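You operate a simulated robot arm through the tools that you are given. There is no shell and no other tool. Be economical: measure what you need, move in short steps, check, and stop when the job is done.

You are at the controls of a simulated two-armed robot. One attempt, no reset.

JOB
Take the red-striped egg from the middle of the black board and put it on the top of the green belt. Pick up the blue ice pack from the middle of the black board with one hand, pass it to the other hand and put it on the shelf under the side bench. Any order will do. Set down upright: red-striped egg.
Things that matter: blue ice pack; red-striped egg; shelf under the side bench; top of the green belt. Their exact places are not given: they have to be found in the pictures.

It is judged by the outcome, as a careful person would: the job done as asked, and still so three seconds after it is handed in. It fails if anything else is knocked over, pushed out of place, dropped, spilled or broken.

ROBOT AND FRAMES
Two 7-joint arms with two-finger grippers on one trunk, on a base that drives. Base frame: it is fixed to the floor where the robot stands at the start and does not move with it; the origin is under the middle of the robot, x ahead of it, y to its left, z up; the surface under the hand at the start is at about z = 810. Units: mm, degrees, N and s.
The left shoulder is at the start at [50, 191, 1092], the right one opposite. With the tool pointing down near the work surface each hand reaches from about 220 to 740 mm from the robot's upright axis, wherever it stands, measured 20 degrees to its own side. Places, roughly: red-striped egg (5x5x6 cm) [500, 100, 800]; shelf under the side bench [-1200, -3300, 300]; top of the green belt [700, -1700, 800]. Payload 2.69 kg a hand.
The tool frame of a hand sits at the grasp point between the pads (the TCP): z along the fingers, y along the line on which they close. The tips reach 20 mm beyond it. The gripper opens to 100 mm. The gripper's body begins 63 mm behind the TCP.
Orientation is that of the tool frame in the base frame, as a unit quaternion [x, y, z, w]. With the fingers straight down and closing along the base's y, the tool's x points along the base's -x, its y along +y and its z along -z.

CONTROLS
- The arms move only by the tool play_rows. It takes "left_series", "right_series" or both (then of equal length, played together; a hand with none holds still); each is one flat list of numbers, 6 for each row, row after row: the shift along the tool's x, y, z in mm, then the turn, a rotation vector about the tool's x, y, z in degrees. In form: [x, y, z, rx, ry, rz, x, y, z, rx, ry, rz, ...]. A call has 1 to 10 rows; each row shifts and turns the commanded pose from where the row before left it, along the tool's axes as they then stand. "left_jaw" and "right_jaw" are, for a hand that has rows, the gripper command, from -1 (shut) to 1 (fully open), values between in proportion, set as the call begins (left out, the last holds). Rows are played at 5 a second. More than 50 mm and 8.6 degrees between two rows, or a gripper value outside its range, and nothing of the call is played. A pose out of reach is approached as far as the arm can. The call stops where the force on the tool passes 40 N (or 10 N more than at its start, if that is more) or the arm is blocked; 0.2 s more then pass. Each finger travels about 153 mm/s and halts on what it meets, pressing with about 32 N; the grip force reading is that of the motor and also rises with nothing between the fingers. The clock runs only during rows and for 0.2 s after the last one: add rows that do not move to give the fingers time. The reply holds the time, the measured pose of the TCP, the force on the tool along the base axes, the opening and the grip force, in the units named above and with some noise, with the torque about the TCP (base axes, N m) and any sound that the robot's microphone picked up.
- Cameras (640 x 400 px; columns grow to the right, rows downward): "scene" is now at [131.4, 11.1, 1278.4]; the picture's right is [0.12, -0.99, 0.00], its down [-0.39, -0.05, -0.92] and it looks along [0.91, 0.11, -0.40] (base axes); focal length 265 px, centre (320, 200). "left" rides on the left gripper at [70, 19, -99] in its tool frame; the picture's right is [-0.26, 0.97, 0.00], its down [-0.75, -0.20, -0.63] and it looks along [-0.61, -0.16, 0.78] (tool axes); focal length 230 px, centre (320, 200). "right" rides on the right gripper at [70, -18, -99] in its tool frame; the picture's right is [0.26, 0.97, 0.00], its down [-0.75, 0.20, -0.63] and it looks along [-0.61, 0.16, 0.78] (tool axes); focal length 230 px, centre (320, 200).
- camera(camera): a new picture of that camera. No time passes.
- move_column(by): slides the trunk up (or, below 0, down) by that many mm; the arms and the scene camera ride with it, the base frame stays. It gives what a move gives, with no picture.
- drive_base(legs): drives the robot by 1 to 6 legs, each [ahead, left, turn to the left] in mm, mm and degrees, along the robot's own axes; the way and the turn of a leg run together, so that a leg with both is an arc; at most 1500 mm and 180 degrees a leg. The arms and the cameras ride along, it lands a little off, and it stops where it bumps. It gives what a move gives.
- pan_tilt(pan, tilt): turns the head with the scene camera to pan (to the left, within 80 degrees either way) and tilt (down, from -29 to 69), counted from straight ahead of the robot. It gives what a move gives.
- locate(camera, pixels): for up to 12 pixels [column, row] of the newest picture of that camera ("zoom" is the newest enlarged one), the place [x, y, z] in the base frame of the surface seen there, good to about 2 mm. No time passes.
- close_up(camera, box): a new picture of the part [left, top, right, bottom] of that camera's present view, enlarged. No time passes.
- close_job(): hands the job in; it is judged then, once.

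Work in short steps. Measure before you move; look again where a grasp or a placing could have gone wrong, and mend it. You have 110 turns and 88 pictures in all, those below and enlarged ones among them. Open the grippers and draw the arms clear of the work before you hand the job in, unless the task says otherwise; then end with one line.

The tools are called after "Request:" as name(argument=value, ...) on one line, values as JSON. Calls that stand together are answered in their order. play_rows: Moves the arms, as the interface text tells. Its arguments: {"type":"object","properties":{"left_series":{"type":"array","items":{"type":"number"}},"left_jaw":{"type":"number"},"right_series":{"type":"array","items":{"type":"number"}},"right_jaw":{"type":"number"}},"required":[]} The other tools are called the same way: move_column (by) slides the trunk up or down; drive_base (legs) drives the base; pan_tilt (pan, tilt) turns the head that bears the scene camera; camera (camera) takes a picture; locate (camera, pixels) gives the place of the surface under pixels of a picture; close_up (camera, box) takes an enlarged picture of a part of a camera's view; close_job () hands the job in.

At the start:

```text
time: 0.0
left_ee_pos: [460.6, 334.7, 1069.5]
left_orientation: [-0.001, 1.0, 0.0, 0.0]
left_contact_force: [-0.3, -0.9, 0.6]
left_moment: [-0.01, 0.04, -0.03]
left_opening: 100.0
left_finger_force: 0.1
right_ee_pos: [509.4, -111.9, 1129.9]
right_orientation: [0.0, 1.0, 0.0, 0.0]
right_contact_force: [-0.3, 0.2, -0.1]
right_moment: [-0.01, -0.03, 0.0]
right_opening: 100.0
right_finger_force: 0.0
trunk travel left (down, up): [-150.0, 173.0]
robot x, y, heading: [-0.1, -2.3, 0.0]
head pan, tilt: [6.9, 23.3]
```

scene: 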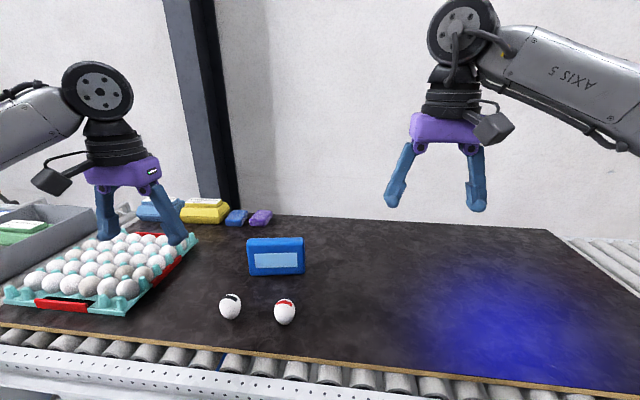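
right: 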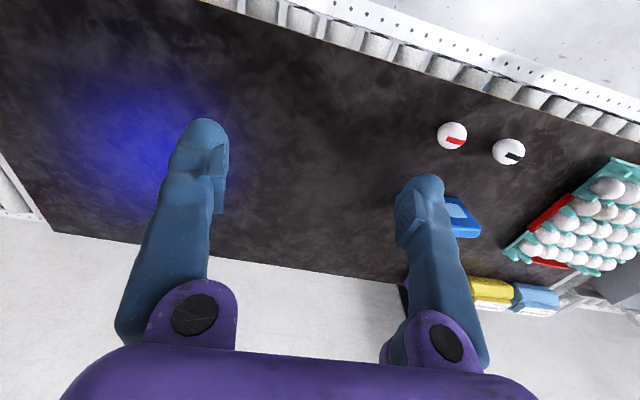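
left: 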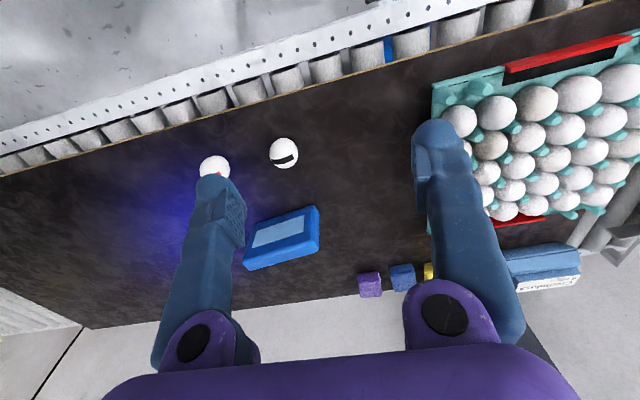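

The scene shows the red-striped egg at about (285,312) and the ice pack at about (276,257). I'll measure both and take an enlarged look.

Request:
close_up(camera="scene", box=[200, 220, 340, 340])

Request:
locate(camera="scene", pixels=[[285, 301], [285, 312], [285, 322], [230, 307], [276, 242], [250, 257], [302, 257], [276, 272], [250, 275], [304, 272], [280, 340]])

Request:
locate(camera="left", pixels=[[283, 153], [246, 265], [317, 210], [320, 245], [255, 228], [285, 235], [212, 163]])

```text
3.33 times, centred on (270, 280) of scene
```

zoom: 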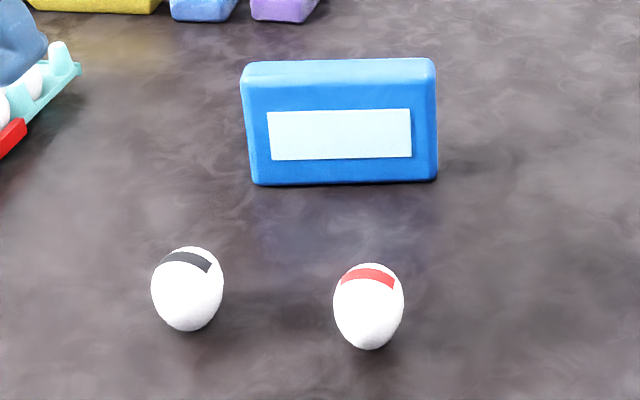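

```text
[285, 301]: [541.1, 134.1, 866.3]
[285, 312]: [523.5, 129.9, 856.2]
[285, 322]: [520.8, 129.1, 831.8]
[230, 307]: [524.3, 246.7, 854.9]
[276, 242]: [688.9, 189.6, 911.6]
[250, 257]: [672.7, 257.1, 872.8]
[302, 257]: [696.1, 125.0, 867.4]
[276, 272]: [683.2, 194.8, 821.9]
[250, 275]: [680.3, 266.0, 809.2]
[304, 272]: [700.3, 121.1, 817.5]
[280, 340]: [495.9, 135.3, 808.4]
```

```text
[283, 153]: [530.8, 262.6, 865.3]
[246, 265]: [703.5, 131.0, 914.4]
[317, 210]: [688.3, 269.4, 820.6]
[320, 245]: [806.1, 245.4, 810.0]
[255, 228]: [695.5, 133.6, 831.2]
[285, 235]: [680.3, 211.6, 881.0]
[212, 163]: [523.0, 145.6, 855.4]
```

Both items are measured. Now I'll look to the right to see the belt and the bench.

Request:
pan_tilt(pan=-60, tilt=15)

Request:
camera(camera="scene")

Request:
pan_tilt(pan=-80, tilt=25)

Request:
camera(camera="scene")

```text
time: 1.4
left_ee_pos: [460.7, 334.8, 1068.2]
left_orientation: [-0.001, 1.0, 0.0, 0.0]
left_contact_force: [0.0, 0.3, -0.2]
left_moment: [0.02, -0.01, -0.02]
left_opening: 100.1
left_finger_force: 0.0
right_ee_pos: [509.5, -112.2, 1130.1]
right_orientation: [0.0, 1.0, 0.0, 0.0]
right_contact_force: [0.3, -0.8, -0.1]
right_moment: [-0.03, -0.03, -0.01]
right_opening: 99.9
right_finger_force: 0.0
trunk travel left (down, up): [-150.0, 173.0]
robot x, y, heading: [-0.5, -1.2, 0.2]
head pan, tilt: [-60.0, 15.0]
```

```text
83 pictures are left
```

scene: 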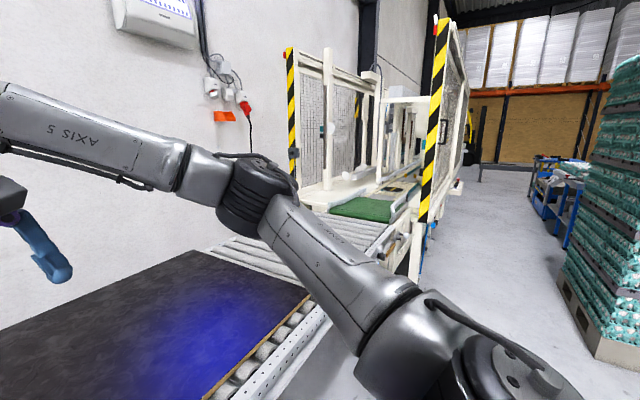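

```text
time: 2.2
left_ee_pos: [462.7, 335.2, 1068.3]
left_orientation: [-0.001, 1.0, 0.0, 0.0]
left_contact_force: [0.0, -0.5, 0.0]
left_moment: [0.02, 0.02, -0.01]
left_opening: 99.9
left_finger_force: 0.1
right_ee_pos: [508.4, -112.0, 1128.6]
right_orientation: [0.0, 1.0, 0.0, 0.001]
right_contact_force: [-0.1, 0.2, 0.9]
right_moment: [-0.01, 0.01, 0.01]
right_opening: 100.3
right_finger_force: 0.1
trunk travel left (down, up): [-150.0, 173.0]
robot x, y, heading: [0.9, 0.1, 0.1]
head pan, tilt: [-80.0, 25.0]
```

```text
82 pictures are left
```

scene: 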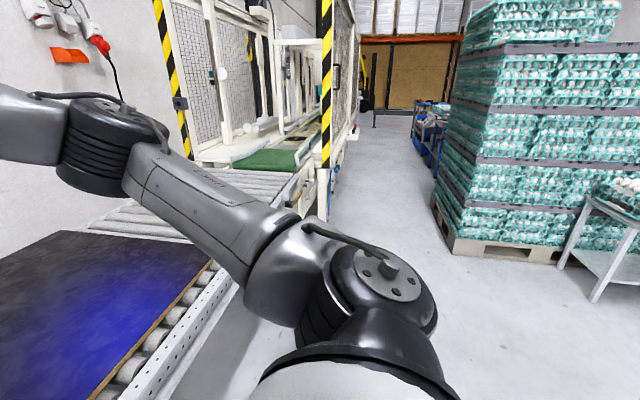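

The green belt shows at (270,160) and a bench with a lower shelf at (610,230). I'll measure points on and around both.

Request:
locate(camera="scene", pixels=[[270, 160], [240, 166], [292, 168], [262, 150], [300, 152], [322, 200], [440, 200], [556, 262], [595, 300], [600, 250], [620, 210], [590, 195]])

Request:
close_up(camera="scene", box=[180, 80, 380, 220])

```text
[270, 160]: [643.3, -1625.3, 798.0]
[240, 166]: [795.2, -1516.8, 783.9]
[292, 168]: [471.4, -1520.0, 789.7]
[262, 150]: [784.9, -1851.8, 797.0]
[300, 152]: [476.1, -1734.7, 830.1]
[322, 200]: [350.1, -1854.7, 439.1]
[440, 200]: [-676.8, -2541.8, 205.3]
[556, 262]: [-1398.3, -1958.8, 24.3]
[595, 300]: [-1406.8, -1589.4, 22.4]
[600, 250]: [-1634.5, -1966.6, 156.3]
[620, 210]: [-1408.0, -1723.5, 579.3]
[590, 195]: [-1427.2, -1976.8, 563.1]
```

```text
2.86 times, centred on (280, 150) of scene
```

zoom: 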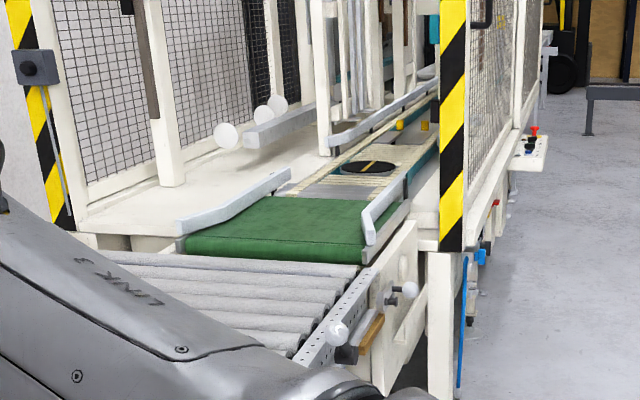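

The belt top is at about z=798, at x 470–790 and y −1520 to −1850. I'll carry the egg in the right hand and the ice pack in the left, so first I move the right hand above the egg.

Request:
play_rows(right_series=[-4.5, 41, 25, 0, 0, 0, -4.5, 41, 25, 0, 0, 0, -4.5, 41, 25, 0, 0, 0, -4.5, 41, 25, 0, 0, 0, -4.5, 41, 25, 0, 0, 0, -4.5, 41, 25, 0, 0, 0, 0, 0, 0, 0, 0, 0], right_jaw=1)

Request:
camera(camera="right")

Request:
pan_tilt(pan=10, tilt=30)

Request:
camera(camera="scene")

```text
time: 3.8
left_ee_pos: [460.8, 334.9, 1067.8]
left_orientation: [-0.001, 1.0, 0.0, 0.001]
left_contact_force: [0.4, -0.6, 0.3]
left_moment: [0.02, 0.0, -0.02]
left_opening: 99.9
left_finger_force: 0.1
right_ee_pos: [536.6, 133.1, 981.8]
right_orientation: [0.001, 1.0, -0.001, 0.001]
right_contact_force: [0.1, 0.5, -0.3]
right_moment: [0.02, 0.03, -0.01]
right_opening: 99.9
right_finger_force: 0.1
trunk travel left (down, up): [-150.0, 173.0]
robot x, y, heading: [-0.7, 0.3, 0.2]
head pan, tilt: [-80.0, 25.0]
```

```text
80 pictures are left
```

right: 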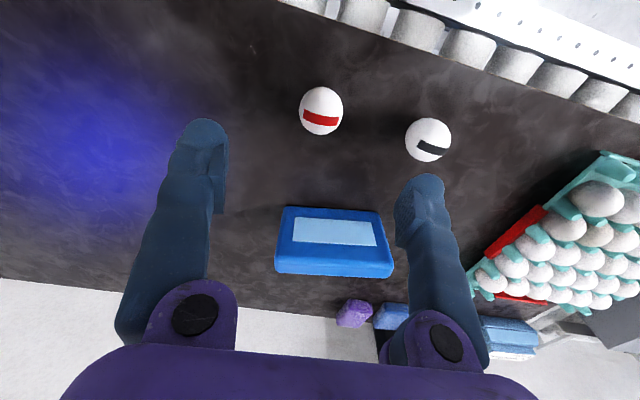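

```text
time: 5.5
left_ee_pos: [460.9, 334.7, 1068.4]
left_orientation: [-0.001, 1.0, 0.0, -0.001]
left_contact_force: [0.4, 0.2, 0.3]
left_moment: [0.01, -0.01, -0.01]
left_opening: 99.8
left_finger_force: 0.0
right_ee_pos: [536.2, 133.8, 982.0]
right_orientation: [0.0, 1.0, -0.001, 0.0]
right_contact_force: [-0.3, -0.5, 0.0]
right_moment: [0.0, -0.01, 0.01]
right_opening: 100.0
right_finger_force: 0.0
trunk travel left (down, up): [-150.0, 173.0]
robot x, y, heading: [0.7, 0.5, -0.0]
head pan, tilt: [10.0, 30.0]
```

```text
79 pictures are left
```

scene: 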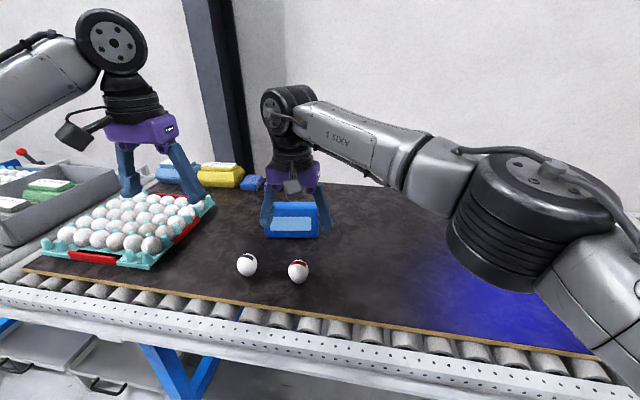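

The egg is at (322,110) in the right view and (298,271) in the scene view. I'll locate its outline in both to get the centre.

Request:
locate(camera="right", pixels=[[322, 110], [303, 110], [341, 110], [322, 90], [322, 131], [322, 142], [335, 215], [278, 262], [390, 270], [335, 272]])

Request:
locate(camera="scene", pixels=[[298, 262], [298, 271], [290, 271], [306, 271], [298, 281]])

Request:
close_up(camera="right", box=[240, 60, 480, 210])

```text
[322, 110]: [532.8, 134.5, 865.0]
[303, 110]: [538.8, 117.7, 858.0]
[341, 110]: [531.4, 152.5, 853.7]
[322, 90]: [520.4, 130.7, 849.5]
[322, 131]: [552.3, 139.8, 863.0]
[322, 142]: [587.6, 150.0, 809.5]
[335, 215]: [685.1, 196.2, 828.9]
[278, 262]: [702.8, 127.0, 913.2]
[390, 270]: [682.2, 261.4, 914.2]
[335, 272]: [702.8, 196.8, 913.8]
```

```text
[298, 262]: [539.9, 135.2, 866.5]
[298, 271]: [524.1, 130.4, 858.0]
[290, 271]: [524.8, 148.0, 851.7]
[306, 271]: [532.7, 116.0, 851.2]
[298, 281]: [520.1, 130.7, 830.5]
```

```text
2.67 times, centred on (360, 135) of right
```

zoom: 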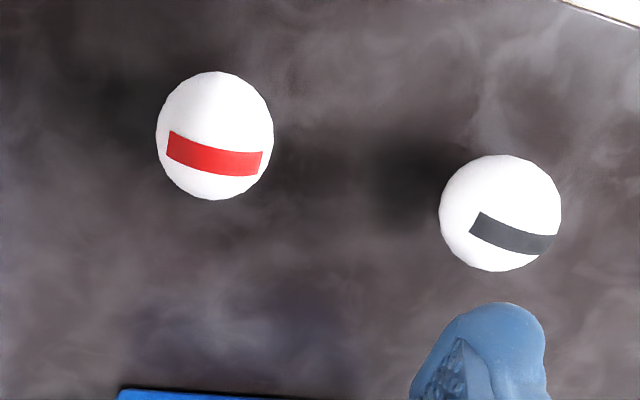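

Egg centre is about (542,134) with its top at z≈868. I'll descend to z≈838 with open fingers.

Request:
play_rows(right_series=[-5.5, 0.8, 36, 0, 0, 0, 0, 0, 36, 0, 0, 0, 0, 0, 36, 0, 0, 0, 0, 0, 26, 0, 0, 0, 0, 0, 10, 0, 0, 0, 0, 0, 0, 0, 0, 0], right_jaw=1)

Request:
camera(camera="right")

```text
time: 6.9
left_ee_pos: [461.1, 335.5, 1068.8]
left_orientation: [0.0, 1.0, 0.0, 0.0]
left_contact_force: [-0.2, -0.4, -0.3]
left_moment: [-0.01, 0.01, -0.01]
left_opening: 100.3
left_finger_force: 0.0
right_ee_pos: [541.5, 135.2, 834.4]
right_orientation: [0.0, 1.0, 0.0, 0.0]
right_contact_force: [0.4, -0.4, -0.5]
right_moment: [0.01, 0.01, 0.02]
right_opening: 100.1
right_finger_force: 0.0
trunk travel left (down, up): [-150.0, 173.0]
robot x, y, heading: [-2.4, 2.5, 0.0]
head pan, tilt: [10.0, 30.0]
```

```text
77 pictures are left
```

right: 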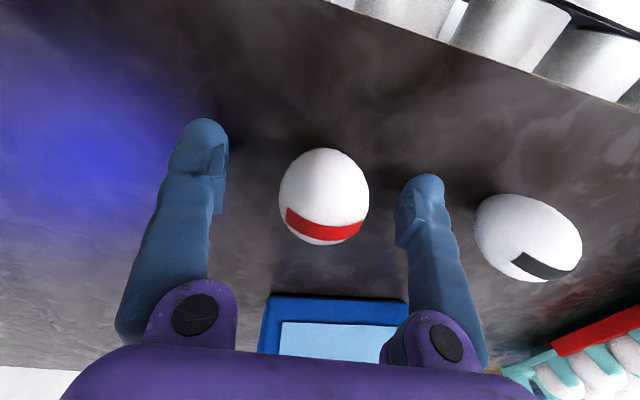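

The fingers straddle the egg. I'll close to about 40 mm commanded, gently, and read the force.

Request:
play_rows(right_series=[0, 0, 0, 0, 0, 0, 0, 0, 0, 0, 0, 0, 0, 0, 0, 0, 0, 0], right_jaw=-0.2)

Request:
camera(camera="right")

```text
time: 7.7
left_ee_pos: [461.1, 335.5, 1069.0]
left_orientation: [-0.001, 1.0, 0.0, 0.0]
left_contact_force: [0.1, -0.3, 0.8]
left_moment: [-0.03, 0.03, -0.01]
left_opening: 100.1
left_finger_force: 0.0
right_ee_pos: [542.7, 134.4, 836.9]
right_orientation: [0.0, 1.0, 0.001, -0.001]
right_contact_force: [0.6, 0.9, -0.1]
right_moment: [0.01, 0.04, -0.01]
right_opening: 40.3
right_finger_force: 0.0
trunk travel left (down, up): [-150.0, 173.0]
robot x, y, heading: [-2.8, -1.5, 0.1]
head pan, tilt: [10.0, 30.0]
```

```text
76 pictures are left
```

right: 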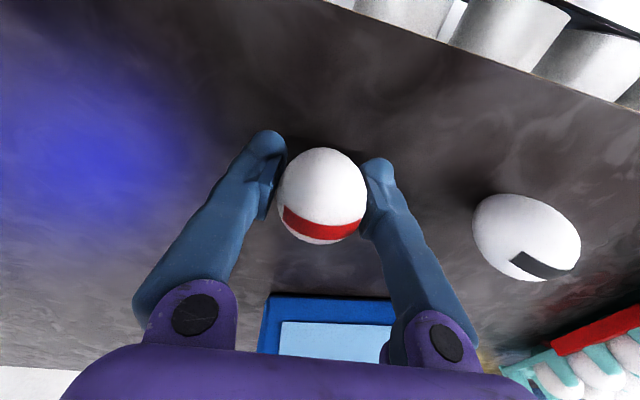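

The opening reached 40.3 mm with no force yet, so I tighten a little more.

Request:
play_rows(right_series=[0, 0, 0, 0, 0, 0, 0, 0, 0, 0, 0, 0], right_jaw=-0.35)

Request:
camera(camera="right")

```text
time: 8.3
left_ee_pos: [460.7, 334.7, 1068.2]
left_orientation: [-0.001, 1.0, 0.0, -0.001]
left_contact_force: [0.1, 0.5, 0.0]
left_moment: [0.0, -0.01, 0.0]
left_opening: 100.1
left_finger_force: 0.1
right_ee_pos: [541.9, 134.5, 835.9]
right_orientation: [0.0, 1.0, 0.0, 0.0]
right_contact_force: [0.4, -0.2, 0.2]
right_moment: [-0.02, -0.01, 0.02]
right_opening: 37.1
right_finger_force: 8.6
trunk travel left (down, up): [-150.0, 173.0]
robot x, y, heading: [-3.8, 2.0, 0.2]
head pan, tilt: [10.0, 30.0]
```

```text
75 pictures are left
```

right: 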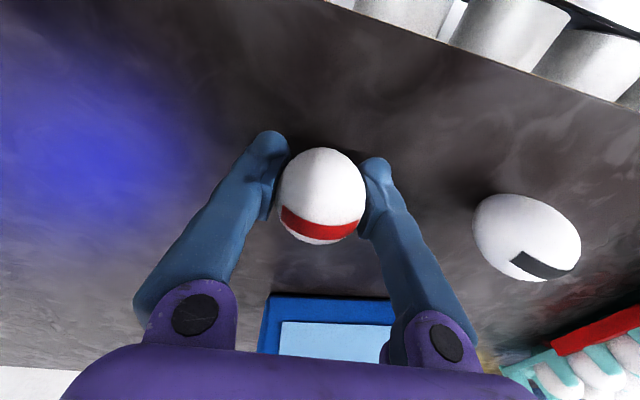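

It is held with 8.6 N, which is ample for an egg and gentle. I lift it.

Request:
play_rows(right_series=[0, 0, -10, 0, 0, 0, 0, 0, -30, 0, 0, 0, 0, 0, -40, 0, 0, 0, 0, 0, -40, 0, 0, 0, 0, 0, -40, 0, 0, 0, 0, 0, 0, 0, 0, 0])

Request:
camera(camera="right")

```text
time: 9.7
left_ee_pos: [461.1, 334.1, 1068.4]
left_orientation: [-0.001, 1.0, 0.0, -0.001]
left_contact_force: [-0.9, -0.5, 0.3]
left_moment: [0.01, 0.0, -0.03]
left_opening: 100.2
left_finger_force: 0.1
right_ee_pos: [540.5, 134.9, 996.4]
right_orientation: [0.0, 1.0, 0.0, 0.0]
right_contact_force: [1.3, 0.8, -0.8]
right_moment: [-0.01, 0.01, -0.01]
right_opening: 37.0
right_finger_force: 8.2
trunk travel left (down, up): [-150.0, 173.0]
robot x, y, heading: [2.4, -0.6, -0.2]
head pan, tilt: [10.0, 30.0]
```

```text
74 pictures are left
```

right: 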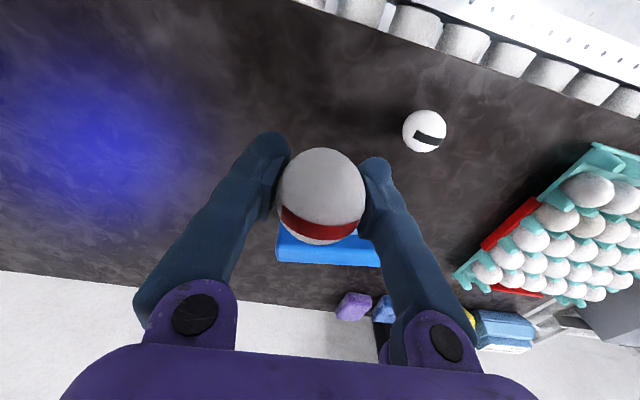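

The egg is up and secure. I move the right hand back to the right and yaw the left hand +81° about its tool z, so its fingers will close across the ice pack's faces.

Request:
play_rows(right_series=[3.2, -24.6, -6, 0, 0, 0, 3.2, -24.6, -6, 0, 0, 0, 3.2, -24.6, -6, 0, 0, 0, 3.2, -24.6, -6, 0, 0, 0, 3.2, -24.6, -6, 0, 0, 0, 3.2, -24.6, -6, 0, 0, 0, 3.2, -24.6, -6, 0, 0, 0, 3.2, -24.6, -6, 0, 0, 0, 3.2, -24.6, -6, 0, 0, 0, 3.2, -24.6, -6, 0, 0, 0], left_series=[0, 0, 0, 0, 0, 8.1, 0, 0, 0, 0, 0, 8.1, 0, 0, 0, 0, 0, 8.1, 0, 0, 0, 0, 0, 8.1, 0, 0, 0, 0, 0, 8.1, 0, 0, 0, 0, 0, 8.1, 0, 0, 0, 0, 0, 8.1, 0, 0, 0, 0, 0, 8.1, 0, 0, 0, 0, 0, 8.1, 0, 0, 0, 0, 0, 8.1])

Request:
camera(camera="left")

Request:
camera(camera="scene")

```text
time: 11.9
left_ee_pos: [460.3, 335.3, 1069.5]
left_orientation: [0.65, 0.76, 0.0, 0.0]
left_contact_force: [1.2, -0.2, 0.1]
left_moment: [0.02, 0.01, -0.02]
left_opening: 99.9
left_finger_force: 0.0
right_ee_pos: [508.7, -114.8, 1058.3]
right_orientation: [0.0, 1.0, 0.0, 0.001]
right_contact_force: [-0.1, -0.2, -0.2]
right_moment: [0.02, -0.03, -0.01]
right_opening: 36.6
right_finger_force: 8.9
trunk travel left (down, up): [-150.0, 173.0]
robot x, y, heading: [0.3, 0.2, -0.1]
head pan, tilt: [10.0, 30.0]
```

```text
73 pictures are left
```

left: 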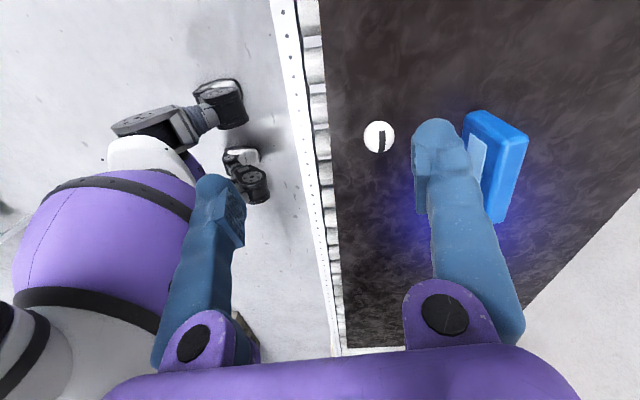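

```text
72 pictures are left
```

scene: 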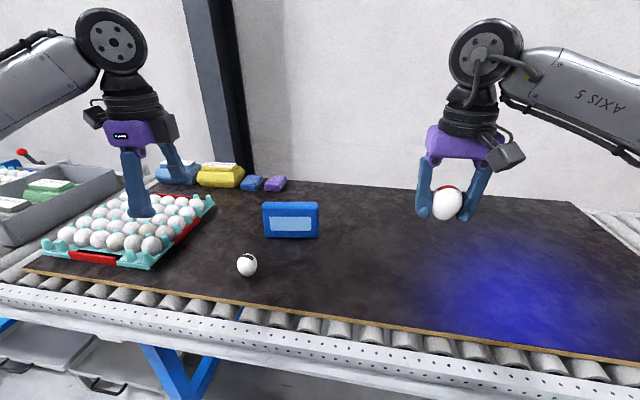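

The left hand is aligned with the pack as planned. I'll measure the pack's top edges in the left view: corners near (470,115), (525,140), (500,215).

Request:
locate(camera="left", pixels=[[478, 116], [520, 138], [515, 150], [498, 215], [505, 170], [497, 150], [490, 135], [502, 195], [510, 138], [500, 132]])

Request:
close_up(camera="left", box=[430, 90, 550, 240])

```text
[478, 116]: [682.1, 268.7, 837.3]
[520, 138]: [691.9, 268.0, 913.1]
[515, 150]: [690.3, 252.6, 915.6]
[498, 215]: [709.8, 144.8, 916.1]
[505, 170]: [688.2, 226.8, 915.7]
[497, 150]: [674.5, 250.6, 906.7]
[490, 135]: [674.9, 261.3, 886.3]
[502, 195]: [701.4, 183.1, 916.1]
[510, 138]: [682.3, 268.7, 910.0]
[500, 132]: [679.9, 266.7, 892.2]
```

```text
2.67 times, centred on (490, 165) of left
```

zoom: 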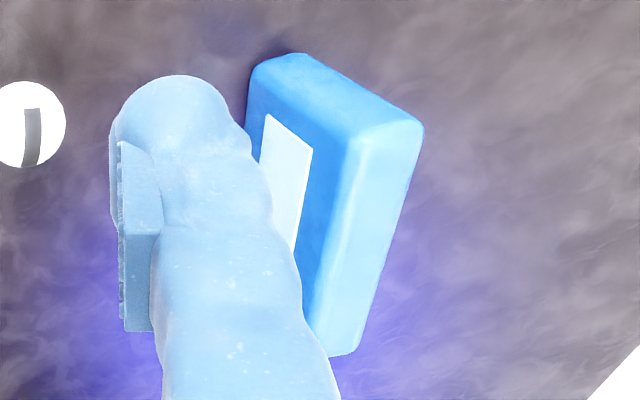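

I need the thickness, so I'll sample across the top face in the enlarged picture along rows 180 and 280.

Request:
locate(camera="zoom", pixels=[[340, 180], [355, 180], [370, 180], [385, 180], [398, 180], [405, 180], [330, 280], [345, 280], [360, 280], [372, 280], [415, 125], [335, 355]])

```text
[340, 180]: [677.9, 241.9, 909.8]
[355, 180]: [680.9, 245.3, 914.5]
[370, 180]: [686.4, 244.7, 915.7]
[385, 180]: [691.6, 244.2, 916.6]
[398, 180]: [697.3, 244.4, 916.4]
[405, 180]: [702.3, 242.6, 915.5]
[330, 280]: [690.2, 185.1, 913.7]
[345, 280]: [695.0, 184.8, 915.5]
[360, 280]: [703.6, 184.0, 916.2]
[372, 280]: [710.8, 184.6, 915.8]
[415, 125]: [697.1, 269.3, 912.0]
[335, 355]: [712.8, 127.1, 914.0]
```

The pack is about 28 mm thick, its top is at z=916, its centre is near (698,196) and it is yawed ~9.5°. I'll move the left hand to hover above the point (694,220), left of centre, to leave room for the other hand.

Request:
play_rows(left_series=[-25.1, 35.5, 13.2, 0, 0, 0, -25.1, 35.5, 13.2, 0, 0, 0, -25.1, 35.5, 13.2, 0, 0, 0, -25.1, 35.5, 13.2, 0, 0, 0, -25.1, 35.5, 13.2, 0, 0, 0, -25.1, 35.5, 13.2, 0, 0, 0.5, 0, 0, 0, 0, 0, 0], left_jaw=1)

Request:
camera(camera="left")

```text
time: 13.5
left_ee_pos: [691.4, 222.7, 987.8]
left_orientation: [0.653, 0.758, 0.0, 0.0]
left_contact_force: [-0.2, 0.2, -0.7]
left_moment: [-0.01, 0.01, 0.01]
left_opening: 100.0
left_finger_force: 0.1
left hand out of reach, approached as far as the arm can: row 6
right_ee_pos: [510.0, -112.5, 1056.4]
right_orientation: [0.0, 1.0, -0.001, 0.0]
right_contact_force: [0.1, -0.2, -1.3]
right_moment: [-0.03, 0.01, 0.0]
right_opening: 37.0
right_finger_force: 9.1
trunk travel left (down, up): [-150.0, 173.0]
robot x, y, heading: [-1.2, 0.8, -0.1]
head pan, tilt: [10.0, 30.0]
```

```text
70 pictures are left
```

left: 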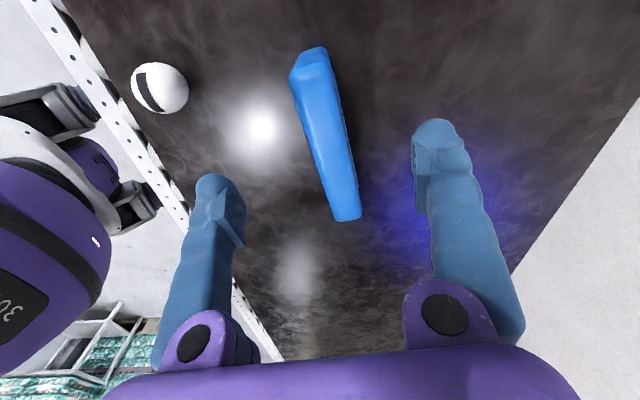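

The hand is nearly centred, about 2 mm off across a 100 mm opening. I go straight down to z≈895.

Request:
play_rows(left_series=[0, 1, 30, 0, 0, 0, 0, 1, 30, 0, 0, 0, 0, 0, 22, 0, 0, 0, 0, 0, 10, 0, 0, 0, 0, 0, 0, 0, 0, 0])

Request:
camera(camera="left")

```text
time: 14.7
left_ee_pos: [693.7, 223.0, 896.8]
left_orientation: [0.652, 0.759, 0.0, -0.001]
left_contact_force: [-0.5, -0.2, -0.6]
left_moment: [0.04, 0.0, 0.0]
left_opening: 100.2
left_finger_force: 0.0
right_ee_pos: [508.9, -113.9, 1056.5]
right_orientation: [0.0, 1.0, 0.0, 0.001]
right_contact_force: [0.4, 0.4, -1.4]
right_moment: [0.02, 0.02, 0.0]
right_opening: 36.8
right_finger_force: 9.3
trunk travel left (down, up): [-150.0, 173.0]
robot x, y, heading: [-2.3, -3.5, -0.1]
head pan, tilt: [10.0, 30.0]
```

```text
69 pictures are left
```

left: 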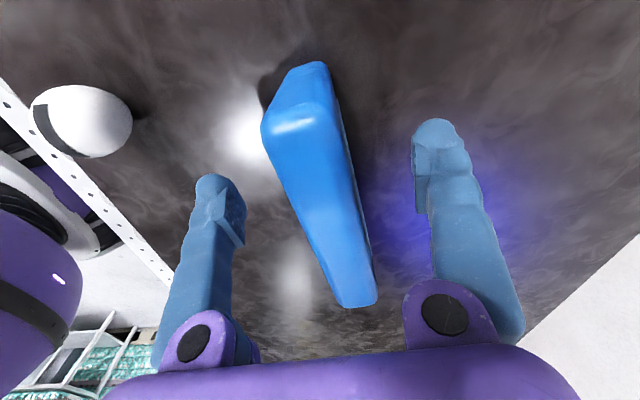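

The pack sits between the fingers, so I close the left gripper on it.

Request:
play_rows(left_series=[0, 0, 0, 0, 0, 0, 0, 0, 0, 0, 0, 0, 0, 0, 0, 0, 0, 0, 0, 0, 0, 0, 0, 0], left_jaw=-1)

Request:
camera(camera="left")

```text
time: 15.7
left_ee_pos: [694.2, 222.6, 896.1]
left_orientation: [0.652, 0.758, -0.001, 0.0]
left_contact_force: [0.2, 0.8, 1.2]
left_moment: [0.02, 0.05, 0.08]
left_opening: 31.3
left_finger_force: 31.4
right_ee_pos: [509.6, -113.7, 1057.5]
right_orientation: [0.0, 1.0, 0.0, 0.0]
right_contact_force: [-0.2, -0.2, -1.6]
right_moment: [-0.01, -0.01, -0.03]
right_opening: 37.0
right_finger_force: 8.9
trunk travel left (down, up): [-150.0, 173.0]
robot x, y, heading: [-0.2, -4.3, 0.3]
head pan, tilt: [10.0, 30.0]
```

```text
68 pictures are left
```

left: 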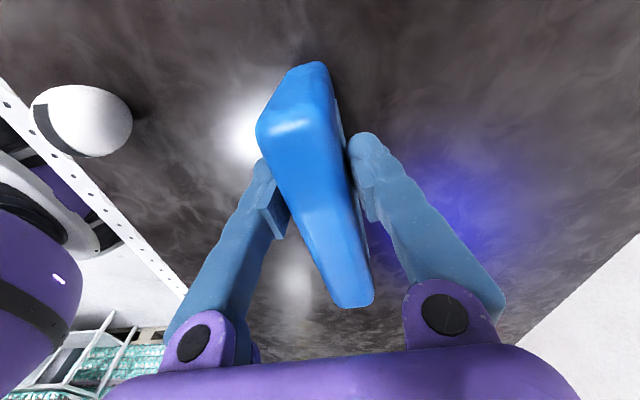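

Gripped at 31 mm and 31 N. I lift straight up in steps.

Request:
play_rows(left_series=[0, 0, -15, 0, 0, 0, 0, 0, -30, 0, 0, 0, 0, 0, -40, 0, 0, 0, 0, 0, -40, 0, 0, 0, 0, 0, 0, 0, 0, 0])

Request:
camera(camera="left")

```text
time: 16.9
left_ee_pos: [687.7, 226.7, 1018.1]
left_orientation: [0.652, 0.758, 0.0, -0.001]
left_contact_force: [-0.4, -0.2, -3.8]
left_moment: [0.12, -0.01, 0.03]
left_opening: 31.0
left_finger_force: 31.7
left hand out of reach, approached as far as the arm can: row 4
right_ee_pos: [510.4, -113.4, 1056.7]
right_orientation: [0.0, 1.0, 0.0, 0.001]
right_contact_force: [0.0, -0.2, -1.0]
right_moment: [0.03, 0.02, 0.03]
right_opening: 37.0
right_finger_force: 8.8
trunk travel left (down, up): [-150.0, 173.0]
robot x, y, heading: [3.2, 1.9, -0.0]
head pan, tilt: [10.0, 30.0]
```

```text
67 pictures are left
```

left: 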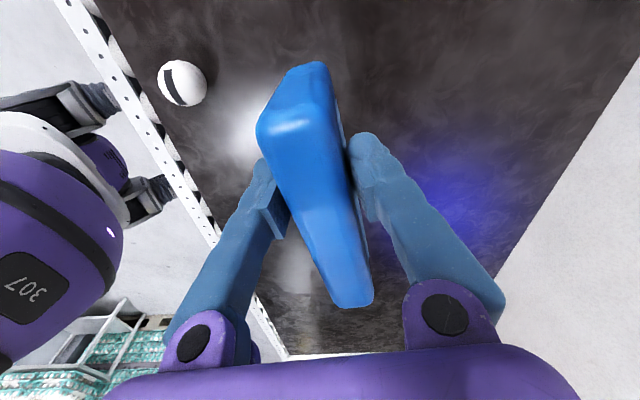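

The pack is lifted, weighing about 0.4 kg. I retract the left hand toward the body before driving, then look at the belt route.

Request:
play_rows(left_series=[20.9, -38.8, -12.4, 0, 0, 0, 20.9, -38.8, -12.4, 0, 0, 0, 20.9, -38.8, -12.4, 0, 0, 0, 20.9, -38.8, -12.4, 0, 0, 0, 20.9, -38.8, -12.4, 0, 0, 0, 0, 0, 0, 0, 0, 0])

Request:
pan_tilt(pan=-70, tilt=35)

Request:
camera(camera="scene")

```text
time: 18.3
left_ee_pos: [478.6, 298.1, 1083.0]
left_orientation: [0.652, 0.758, 0.0, 0.0]
left_contact_force: [-0.2, 0.2, -3.5]
left_moment: [0.11, 0.03, -0.04]
left_opening: 31.0
left_finger_force: 31.9
right_ee_pos: [509.9, -113.2, 1056.9]
right_orientation: [0.001, 1.0, 0.0, -0.001]
right_contact_force: [-0.2, -0.1, -0.6]
right_moment: [-0.02, -0.01, -0.03]
right_opening: 36.6
right_finger_force: 9.4
trunk travel left (down, up): [-150.0, 173.0]
robot x, y, heading: [0.7, -0.6, -0.1]
head pan, tilt: [10.0, 30.0]
```

```text
time: 19.8
left_ee_pos: [477.9, 296.7, 1083.6]
left_orientation: [0.652, 0.758, -0.001, -0.001]
left_contact_force: [-0.2, -0.2, -2.9]
left_moment: [0.12, 0.06, 0.0]
left_opening: 31.4
left_finger_force: 32.3
right_ee_pos: [509.5, -112.5, 1056.7]
right_orientation: [0.0, 1.0, 0.0, 0.0]
right_contact_force: [0.9, 0.0, -0.7]
right_moment: [0.01, 0.0, 0.0]
right_opening: 36.7
right_finger_force: 8.6
trunk travel left (down, up): [-150.0, 173.0]
robot x, y, heading: [2.0, 1.3, -0.1]
head pan, tilt: [-70.0, 35.0]
```

```text
66 pictures are left
```

scene: 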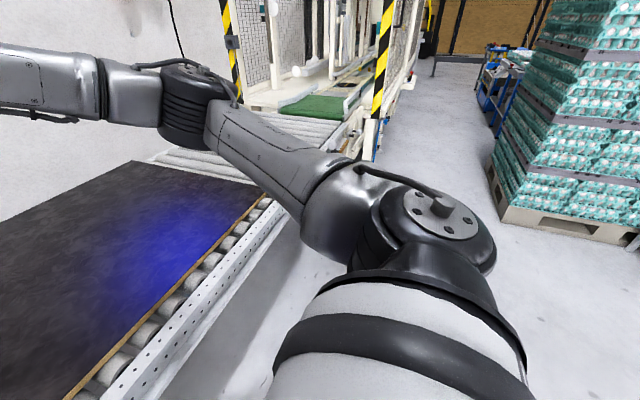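

The lane to the right looks clear. I'll check the conveyor edge, the post and the frame before driving.

Request:
locate(camera="scene", pixels=[[220, 265], [375, 100], [372, 150], [385, 30], [352, 120], [320, 110], [295, 105], [335, 100], [335, 135], [500, 205]])

Request:
drive_base(legs=[[0, -800, 0]])

Request:
camera(camera="scene")

```text
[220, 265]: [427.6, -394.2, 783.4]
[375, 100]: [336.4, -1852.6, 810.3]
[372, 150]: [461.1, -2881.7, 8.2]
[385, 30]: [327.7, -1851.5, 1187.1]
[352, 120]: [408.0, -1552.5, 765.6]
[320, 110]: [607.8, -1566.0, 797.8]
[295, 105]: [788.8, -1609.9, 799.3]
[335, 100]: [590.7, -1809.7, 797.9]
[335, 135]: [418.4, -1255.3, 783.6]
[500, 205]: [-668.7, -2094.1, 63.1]
```

```text
time: 26.9
left_ee_pos: [478.5, -466.2, 1083.9]
left_orientation: [0.65, 0.76, -0.001, -0.001]
left_contact_force: [-0.7, 0.3, -3.6]
left_moment: [0.08, 0.04, -0.02]
left_opening: 31.0
left_finger_force: 31.6
right_ee_pos: [510.8, -876.0, 1057.9]
right_orientation: [-0.001, 1.0, -0.001, 0.0]
right_contact_force: [0.2, 0.4, -0.8]
right_moment: [0.05, -0.04, 0.0]
right_opening: 36.8
right_finger_force: 8.6
trunk travel left (down, up): [-150.0, 173.0]
robot x, y, heading: [2.1, -768.8, 0.3]
head pan, tilt: [-70.0, 35.0]
```

```text
65 pictures are left
```

scene: 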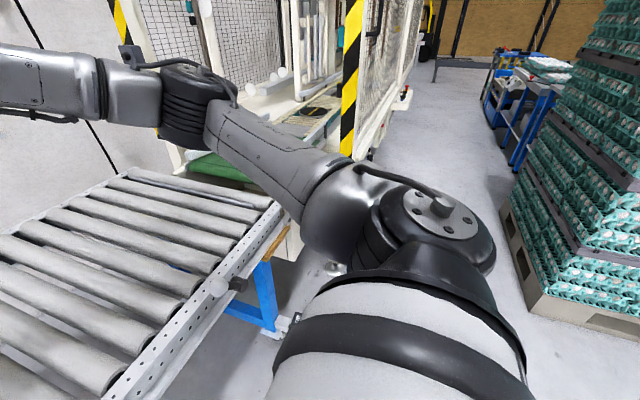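

I check how far the right elbow sticks out before getting nearer to the post.

Request:
locate(camera="scene", pixels=[[440, 205], [490, 245], [350, 170], [225, 80], [345, 110], [220, 290], [205, 165], [100, 240]])

```text
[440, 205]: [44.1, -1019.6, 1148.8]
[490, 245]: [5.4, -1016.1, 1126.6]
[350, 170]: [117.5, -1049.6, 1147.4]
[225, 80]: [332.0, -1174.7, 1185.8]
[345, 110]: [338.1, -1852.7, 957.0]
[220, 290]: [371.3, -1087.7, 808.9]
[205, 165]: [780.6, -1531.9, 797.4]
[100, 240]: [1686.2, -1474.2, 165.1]
```

The elbow reaches about 410 mm to the right of the axis, so y≈−1320 stays clear of the post. I drive 550 mm further.

Request:
drive_base(legs=[[0, -560, 0]])

Request:
pan_tilt(pan=-25, tilt=35)

Request:
camera(camera="scene")

Request:
camera(camera="right")

```text
time: 31.7
left_ee_pos: [471.6, -967.8, 1083.8]
left_orientation: [0.645, 0.764, 0.0, -0.002]
left_contact_force: [-0.4, -0.5, -2.9]
left_moment: [0.08, 0.01, -0.02]
left_opening: 30.9
left_finger_force: 32.4
right_ee_pos: [510.8, -1379.6, 1057.5]
right_orientation: [-0.008, 1.0, 0.0, 0.0]
right_contact_force: [0.8, 0.3, -0.6]
right_moment: [-0.06, -0.01, -0.03]
right_opening: 37.0
right_finger_force: 9.0
trunk travel left (down, up): [-150.0, 173.0]
robot x, y, heading: [3.8, -1275.4, 1.3]
head pan, tilt: [-70.0, 35.0]
stopped in leg 1: the robot was blocked; the commanded pose is now the measured one
```

```text
time: 32.9
left_ee_pos: [471.6, -969.4, 1083.2]
left_orientation: [0.644, 0.765, 0.0, 0.0]
left_contact_force: [-0.3, 0.4, -3.3]
left_moment: [0.11, -0.02, -0.01]
left_opening: 31.1
left_finger_force: 31.6
right_ee_pos: [512.3, -1378.1, 1056.9]
right_orientation: [-0.008, 1.0, 0.0, 0.0]
right_contact_force: [0.1, -0.1, -0.7]
right_moment: [0.0, 0.0, 0.01]
right_opening: 36.9
right_finger_force: 9.2
trunk travel left (down, up): [-150.0, 173.0]
robot x, y, heading: [-1.0, -1271.9, 1.1]
head pan, tilt: [-25.0, 35.0]
```

```text
64 pictures are left
```

scene: 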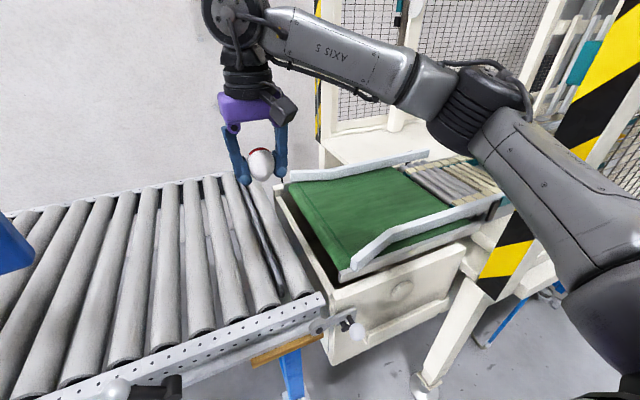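

```text
63 pictures are left
```

right: 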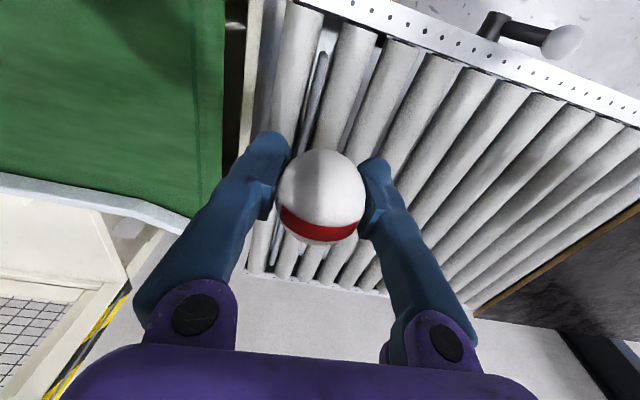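

The base was blocked at y≈−1272, but the belt is already near. I'll measure the belt, its rails and what lies between.

Request:
locate(camera="scene", pixels=[[320, 240], [350, 220], [390, 205], [340, 190], [300, 195], [340, 262], [390, 235], [400, 190], [350, 170], [270, 235], [425, 200], [430, 385]])

Request:
locate(camera="right", pixels=[[200, 60], [200, 130], [120, 100], [60, 60], [130, 195], [215, 20]])

```text
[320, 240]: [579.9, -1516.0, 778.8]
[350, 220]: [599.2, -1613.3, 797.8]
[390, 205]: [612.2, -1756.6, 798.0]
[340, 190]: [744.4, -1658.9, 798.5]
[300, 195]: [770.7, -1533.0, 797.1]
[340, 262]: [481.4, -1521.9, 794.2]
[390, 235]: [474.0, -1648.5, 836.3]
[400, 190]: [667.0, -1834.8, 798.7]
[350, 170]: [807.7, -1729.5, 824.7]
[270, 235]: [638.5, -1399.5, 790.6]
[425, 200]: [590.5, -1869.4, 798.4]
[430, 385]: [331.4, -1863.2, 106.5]
```

```text
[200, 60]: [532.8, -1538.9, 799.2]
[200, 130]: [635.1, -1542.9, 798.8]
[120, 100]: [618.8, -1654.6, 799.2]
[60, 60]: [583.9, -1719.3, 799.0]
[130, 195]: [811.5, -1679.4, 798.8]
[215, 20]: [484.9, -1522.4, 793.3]
```

The belt top is z≈798.5. I aim to set the egg at about (590,−1578), moving in stages and watching the right elbow's distance to the striped post.

Request:
play_rows(right_series=[-15, -39.5, 15, 0, 0, 0, -15, -39.5, 15, 0, 0, 0, -15, -39.5, 15, 0, 0, 0, 0, 0, 0, 0, 0, 0])

Request:
camera(camera="scene")

```text
time: 33.9
left_ee_pos: [471.9, -968.0, 1082.8]
left_orientation: [0.644, 0.765, 0.0, -0.001]
left_contact_force: [-0.2, 0.1, -3.1]
left_moment: [0.07, 0.04, 0.0]
left_opening: 30.9
left_finger_force: 32.0
right_ee_pos: [558.1, -1493.5, 1011.4]
right_orientation: [-0.009, 1.0, 0.0, 0.0]
right_contact_force: [-0.3, -0.7, -0.9]
right_moment: [0.0, 0.03, 0.03]
right_opening: 36.8
right_finger_force: 9.3
trunk travel left (down, up): [-150.0, 173.0]
robot x, y, heading: [-1.2, -1275.2, 1.1]
head pan, tilt: [-25.0, 35.0]
```

```text
62 pictures are left
```

scene: 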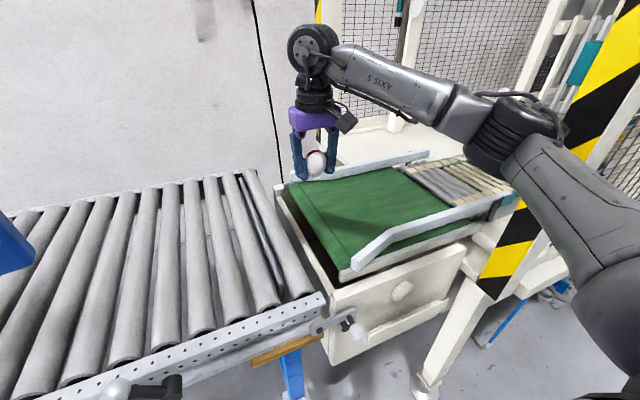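

I'll measure the elbow's surface points near (560,130) against the post.

Request:
locate(camera="scene", pixels=[[545, 115], [562, 130], [500, 150], [590, 130], [610, 90], [580, 170]])

```text
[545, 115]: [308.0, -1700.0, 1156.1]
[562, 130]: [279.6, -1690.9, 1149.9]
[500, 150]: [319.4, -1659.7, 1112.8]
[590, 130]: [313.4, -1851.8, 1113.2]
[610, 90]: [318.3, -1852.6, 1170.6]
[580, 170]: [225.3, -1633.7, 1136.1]
```

The elbow still has about 150 mm to the post. I continue to above the target spot.

Request:
play_rows(right_series=[-10, -28, 30, 0, 0, 0, -10, -28, 30, 0, 0, 0, -10.5, -29, 30, 0, 0, 0, 0, 0, 30, 0, 0, 0, 0, 0, 0, 0, 0, 0])

Request:
camera(camera="scene")

Request:
camera(camera="right")

```text
time: 35.0
left_ee_pos: [471.8, -969.5, 1082.8]
left_orientation: [0.645, 0.764, -0.001, -0.001]
left_contact_force: [-0.3, -0.1, -3.9]
left_moment: [0.09, -0.01, 0.0]
left_opening: 31.0
left_finger_force: 31.7
right_ee_pos: [587.1, -1578.3, 894.3]
right_orientation: [-0.01, 1.0, 0.0, 0.0]
right_contact_force: [0.0, -0.7, -0.6]
right_moment: [0.01, -0.04, 0.0]
right_opening: 37.0
right_finger_force: 8.8
trunk travel left (down, up): [-150.0, 173.0]
robot x, y, heading: [-1.6, -1276.7, 1.0]
head pan, tilt: [-25.0, 35.0]
```

```text
61 pictures are left
```

scene: 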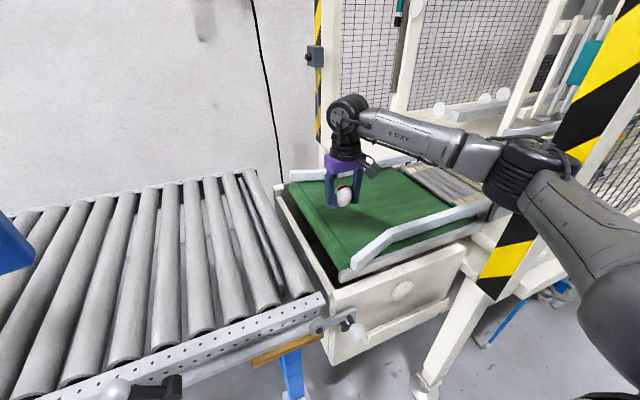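

```text
60 pictures are left
```

right: 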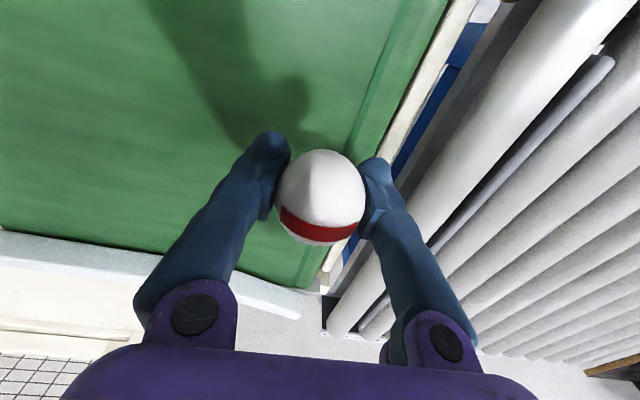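

There is margin, so I shift 20 mm further onto the belt and descend to just above it.

Request:
play_rows(right_series=[0, -20, 20, 0, 0, 0, 0, 0, 25, 0, 0, 0, 0, 0, 15, 0, 0, 0, 0, 0, 5, 0, 0, 0, 0, 0, 0, 0, 0, 0])

Request:
close_up(camera="scene", box=[310, 150, 430, 225])

```text
time: 36.2
left_ee_pos: [470.7, -968.1, 1082.6]
left_orientation: [0.645, 0.765, -0.001, -0.001]
left_contact_force: [0.7, 0.0, -3.9]
left_moment: [0.1, 0.0, 0.02]
left_opening: 31.2
left_finger_force: 32.0
right_ee_pos: [591.4, -1601.7, 827.0]
right_orientation: [-0.008, 1.0, 0.0, -0.001]
right_contact_force: [0.5, 0.4, 0.5]
right_moment: [-0.04, 0.03, -0.03]
right_opening: 36.8
right_finger_force: 8.8
trunk travel left (down, up): [-150.0, 173.0]
robot x, y, heading: [-3.0, -1274.2, 0.9]
head pan, tilt: [-25.0, 35.0]
```

```text
5.33 times, centred on (370, 188) of scene
```

zoom: 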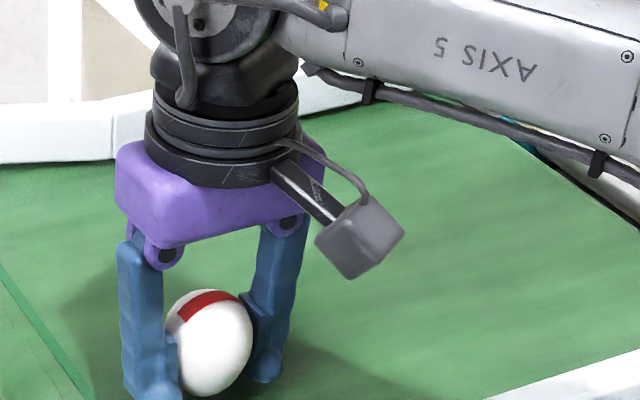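

The vertical force changed sign, so the egg is just at the belt. I lower 1 mm more and check the force.

Request:
play_rows(right_series=[0, 0, 1, 0, 0, 0, 0, 0, 0, 0, 0, 0])

```text
time: 36.9
left_ee_pos: [471.3, -968.6, 1082.9]
left_orientation: [0.645, 0.764, 0.0, 0.0]
left_contact_force: [-0.9, 0.0, -3.1]
left_moment: [0.11, 0.02, 0.03]
left_opening: 30.9
left_finger_force: 32.1
right_ee_pos: [591.6, -1601.1, 827.0]
right_orientation: [-0.008, 1.0, 0.0, 0.0]
right_contact_force: [0.5, -0.5, -0.3]
right_moment: [-0.03, -0.01, 0.01]
right_opening: 36.7
right_finger_force: 9.7
trunk travel left (down, up): [-150.0, 173.0]
robot x, y, heading: [1.4, -1272.5, 0.9]
head pan, tilt: [-25.0, 35.0]
```

Request:
play_rows(right_series=[0, 0, 1, 0, 0, 0, 0, 0, 0, 0, 0, 0])

Request:
play_rows(right_series=[0, 0, 1, 0, 0, 0, 0, 0, 0, 0, 0, 0])

```text
time: 37.5
left_ee_pos: [471.6, -969.0, 1082.6]
left_orientation: [0.645, 0.764, 0.0, -0.001]
left_contact_force: [0.3, 0.1, -3.1]
left_moment: [0.1, 0.02, 0.03]
left_opening: 30.8
left_finger_force: 32.2
right_ee_pos: [591.3, -1601.0, 824.9]
right_orientation: [-0.009, 1.0, -0.001, 0.0]
right_contact_force: [-0.4, 0.7, -0.4]
right_moment: [0.01, 0.0, -0.03]
right_opening: 36.7
right_finger_force: 9.1
trunk travel left (down, up): [-150.0, 173.0]
robot x, y, heading: [1.8, -1274.7, 1.1]
head pan, tilt: [-25.0, 35.0]
```

```text
time: 38.0
left_ee_pos: [471.2, -968.5, 1081.6]
left_orientation: [0.644, 0.765, -0.001, -0.001]
left_contact_force: [0.1, 0.5, -3.2]
left_moment: [0.08, 0.05, 0.01]
left_opening: 31.2
left_finger_force: 31.7
right_ee_pos: [590.6, -1600.6, 825.6]
right_orientation: [-0.008, 1.0, 0.0, -0.001]
right_contact_force: [0.7, -1.7, 2.1]
right_moment: [-0.02, -0.05, 0.0]
right_opening: 37.2
right_finger_force: 9.1
trunk travel left (down, up): [-150.0, 173.0]
robot x, y, heading: [0.4, -1273.1, 1.0]
head pan, tilt: [-25.0, 35.0]
```

Contact is felt (+2.1 N). I open gently in stages.

Request:
play_rows(right_series=[0, 0, 0, 0, 0, 0, 0, 0, 0, 0, 0, 0], right_jaw=-0.2)

Request:
play_rows(right_series=[0, 0, 0, 0, 0, 0, 0, 0, 0, 0, 0, 0], right_jaw=0.1)

Request:
camera(camera="right")

Request:
close_up(camera="scene", box=[310, 150, 430, 225])

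```text
time: 38.6
left_ee_pos: [471.3, -968.2, 1084.3]
left_orientation: [0.644, 0.765, -0.001, -0.001]
left_contact_force: [-0.9, 0.2, -3.1]
left_moment: [0.1, 0.02, 0.01]
left_opening: 31.0
left_finger_force: 32.1
right_ee_pos: [590.6, -1601.4, 823.0]
right_orientation: [-0.009, 1.0, 0.0, -0.001]
right_contact_force: [0.0, -0.1, 0.2]
right_moment: [-0.01, 0.01, 0.0]
right_opening: 39.9
right_finger_force: 0.0
trunk travel left (down, up): [-150.0, 173.0]
robot x, y, heading: [-2.5, -1277.9, 0.9]
head pan, tilt: [-25.0, 35.0]
```

```text
time: 39.2
left_ee_pos: [471.0, -968.6, 1082.2]
left_orientation: [0.645, 0.764, 0.0, 0.0]
left_contact_force: [-0.4, 0.3, -2.8]
left_moment: [0.11, -0.01, 0.01]
left_opening: 30.9
left_finger_force: 31.7
right_ee_pos: [591.2, -1600.5, 824.1]
right_orientation: [-0.008, 1.0, -0.001, 0.0]
right_contact_force: [0.1, 0.4, 0.5]
right_moment: [0.0, 0.03, 0.01]
right_opening: 55.1
right_finger_force: 0.1
trunk travel left (down, up): [-150.0, 173.0]
robot x, y, heading: [2.3, -1273.5, 1.3]
head pan, tilt: [-25.0, 35.0]
```

```text
58 pictures are left
```

right: 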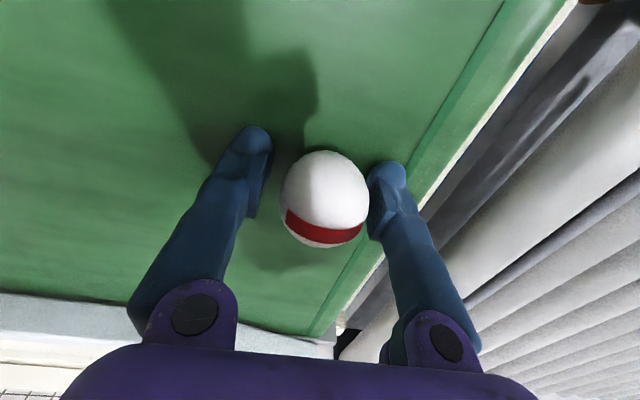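

```text
5.33 times, centred on (370, 188) of scene
```

zoom: 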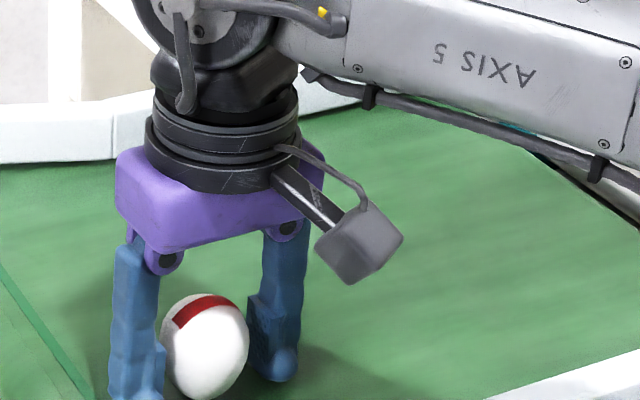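

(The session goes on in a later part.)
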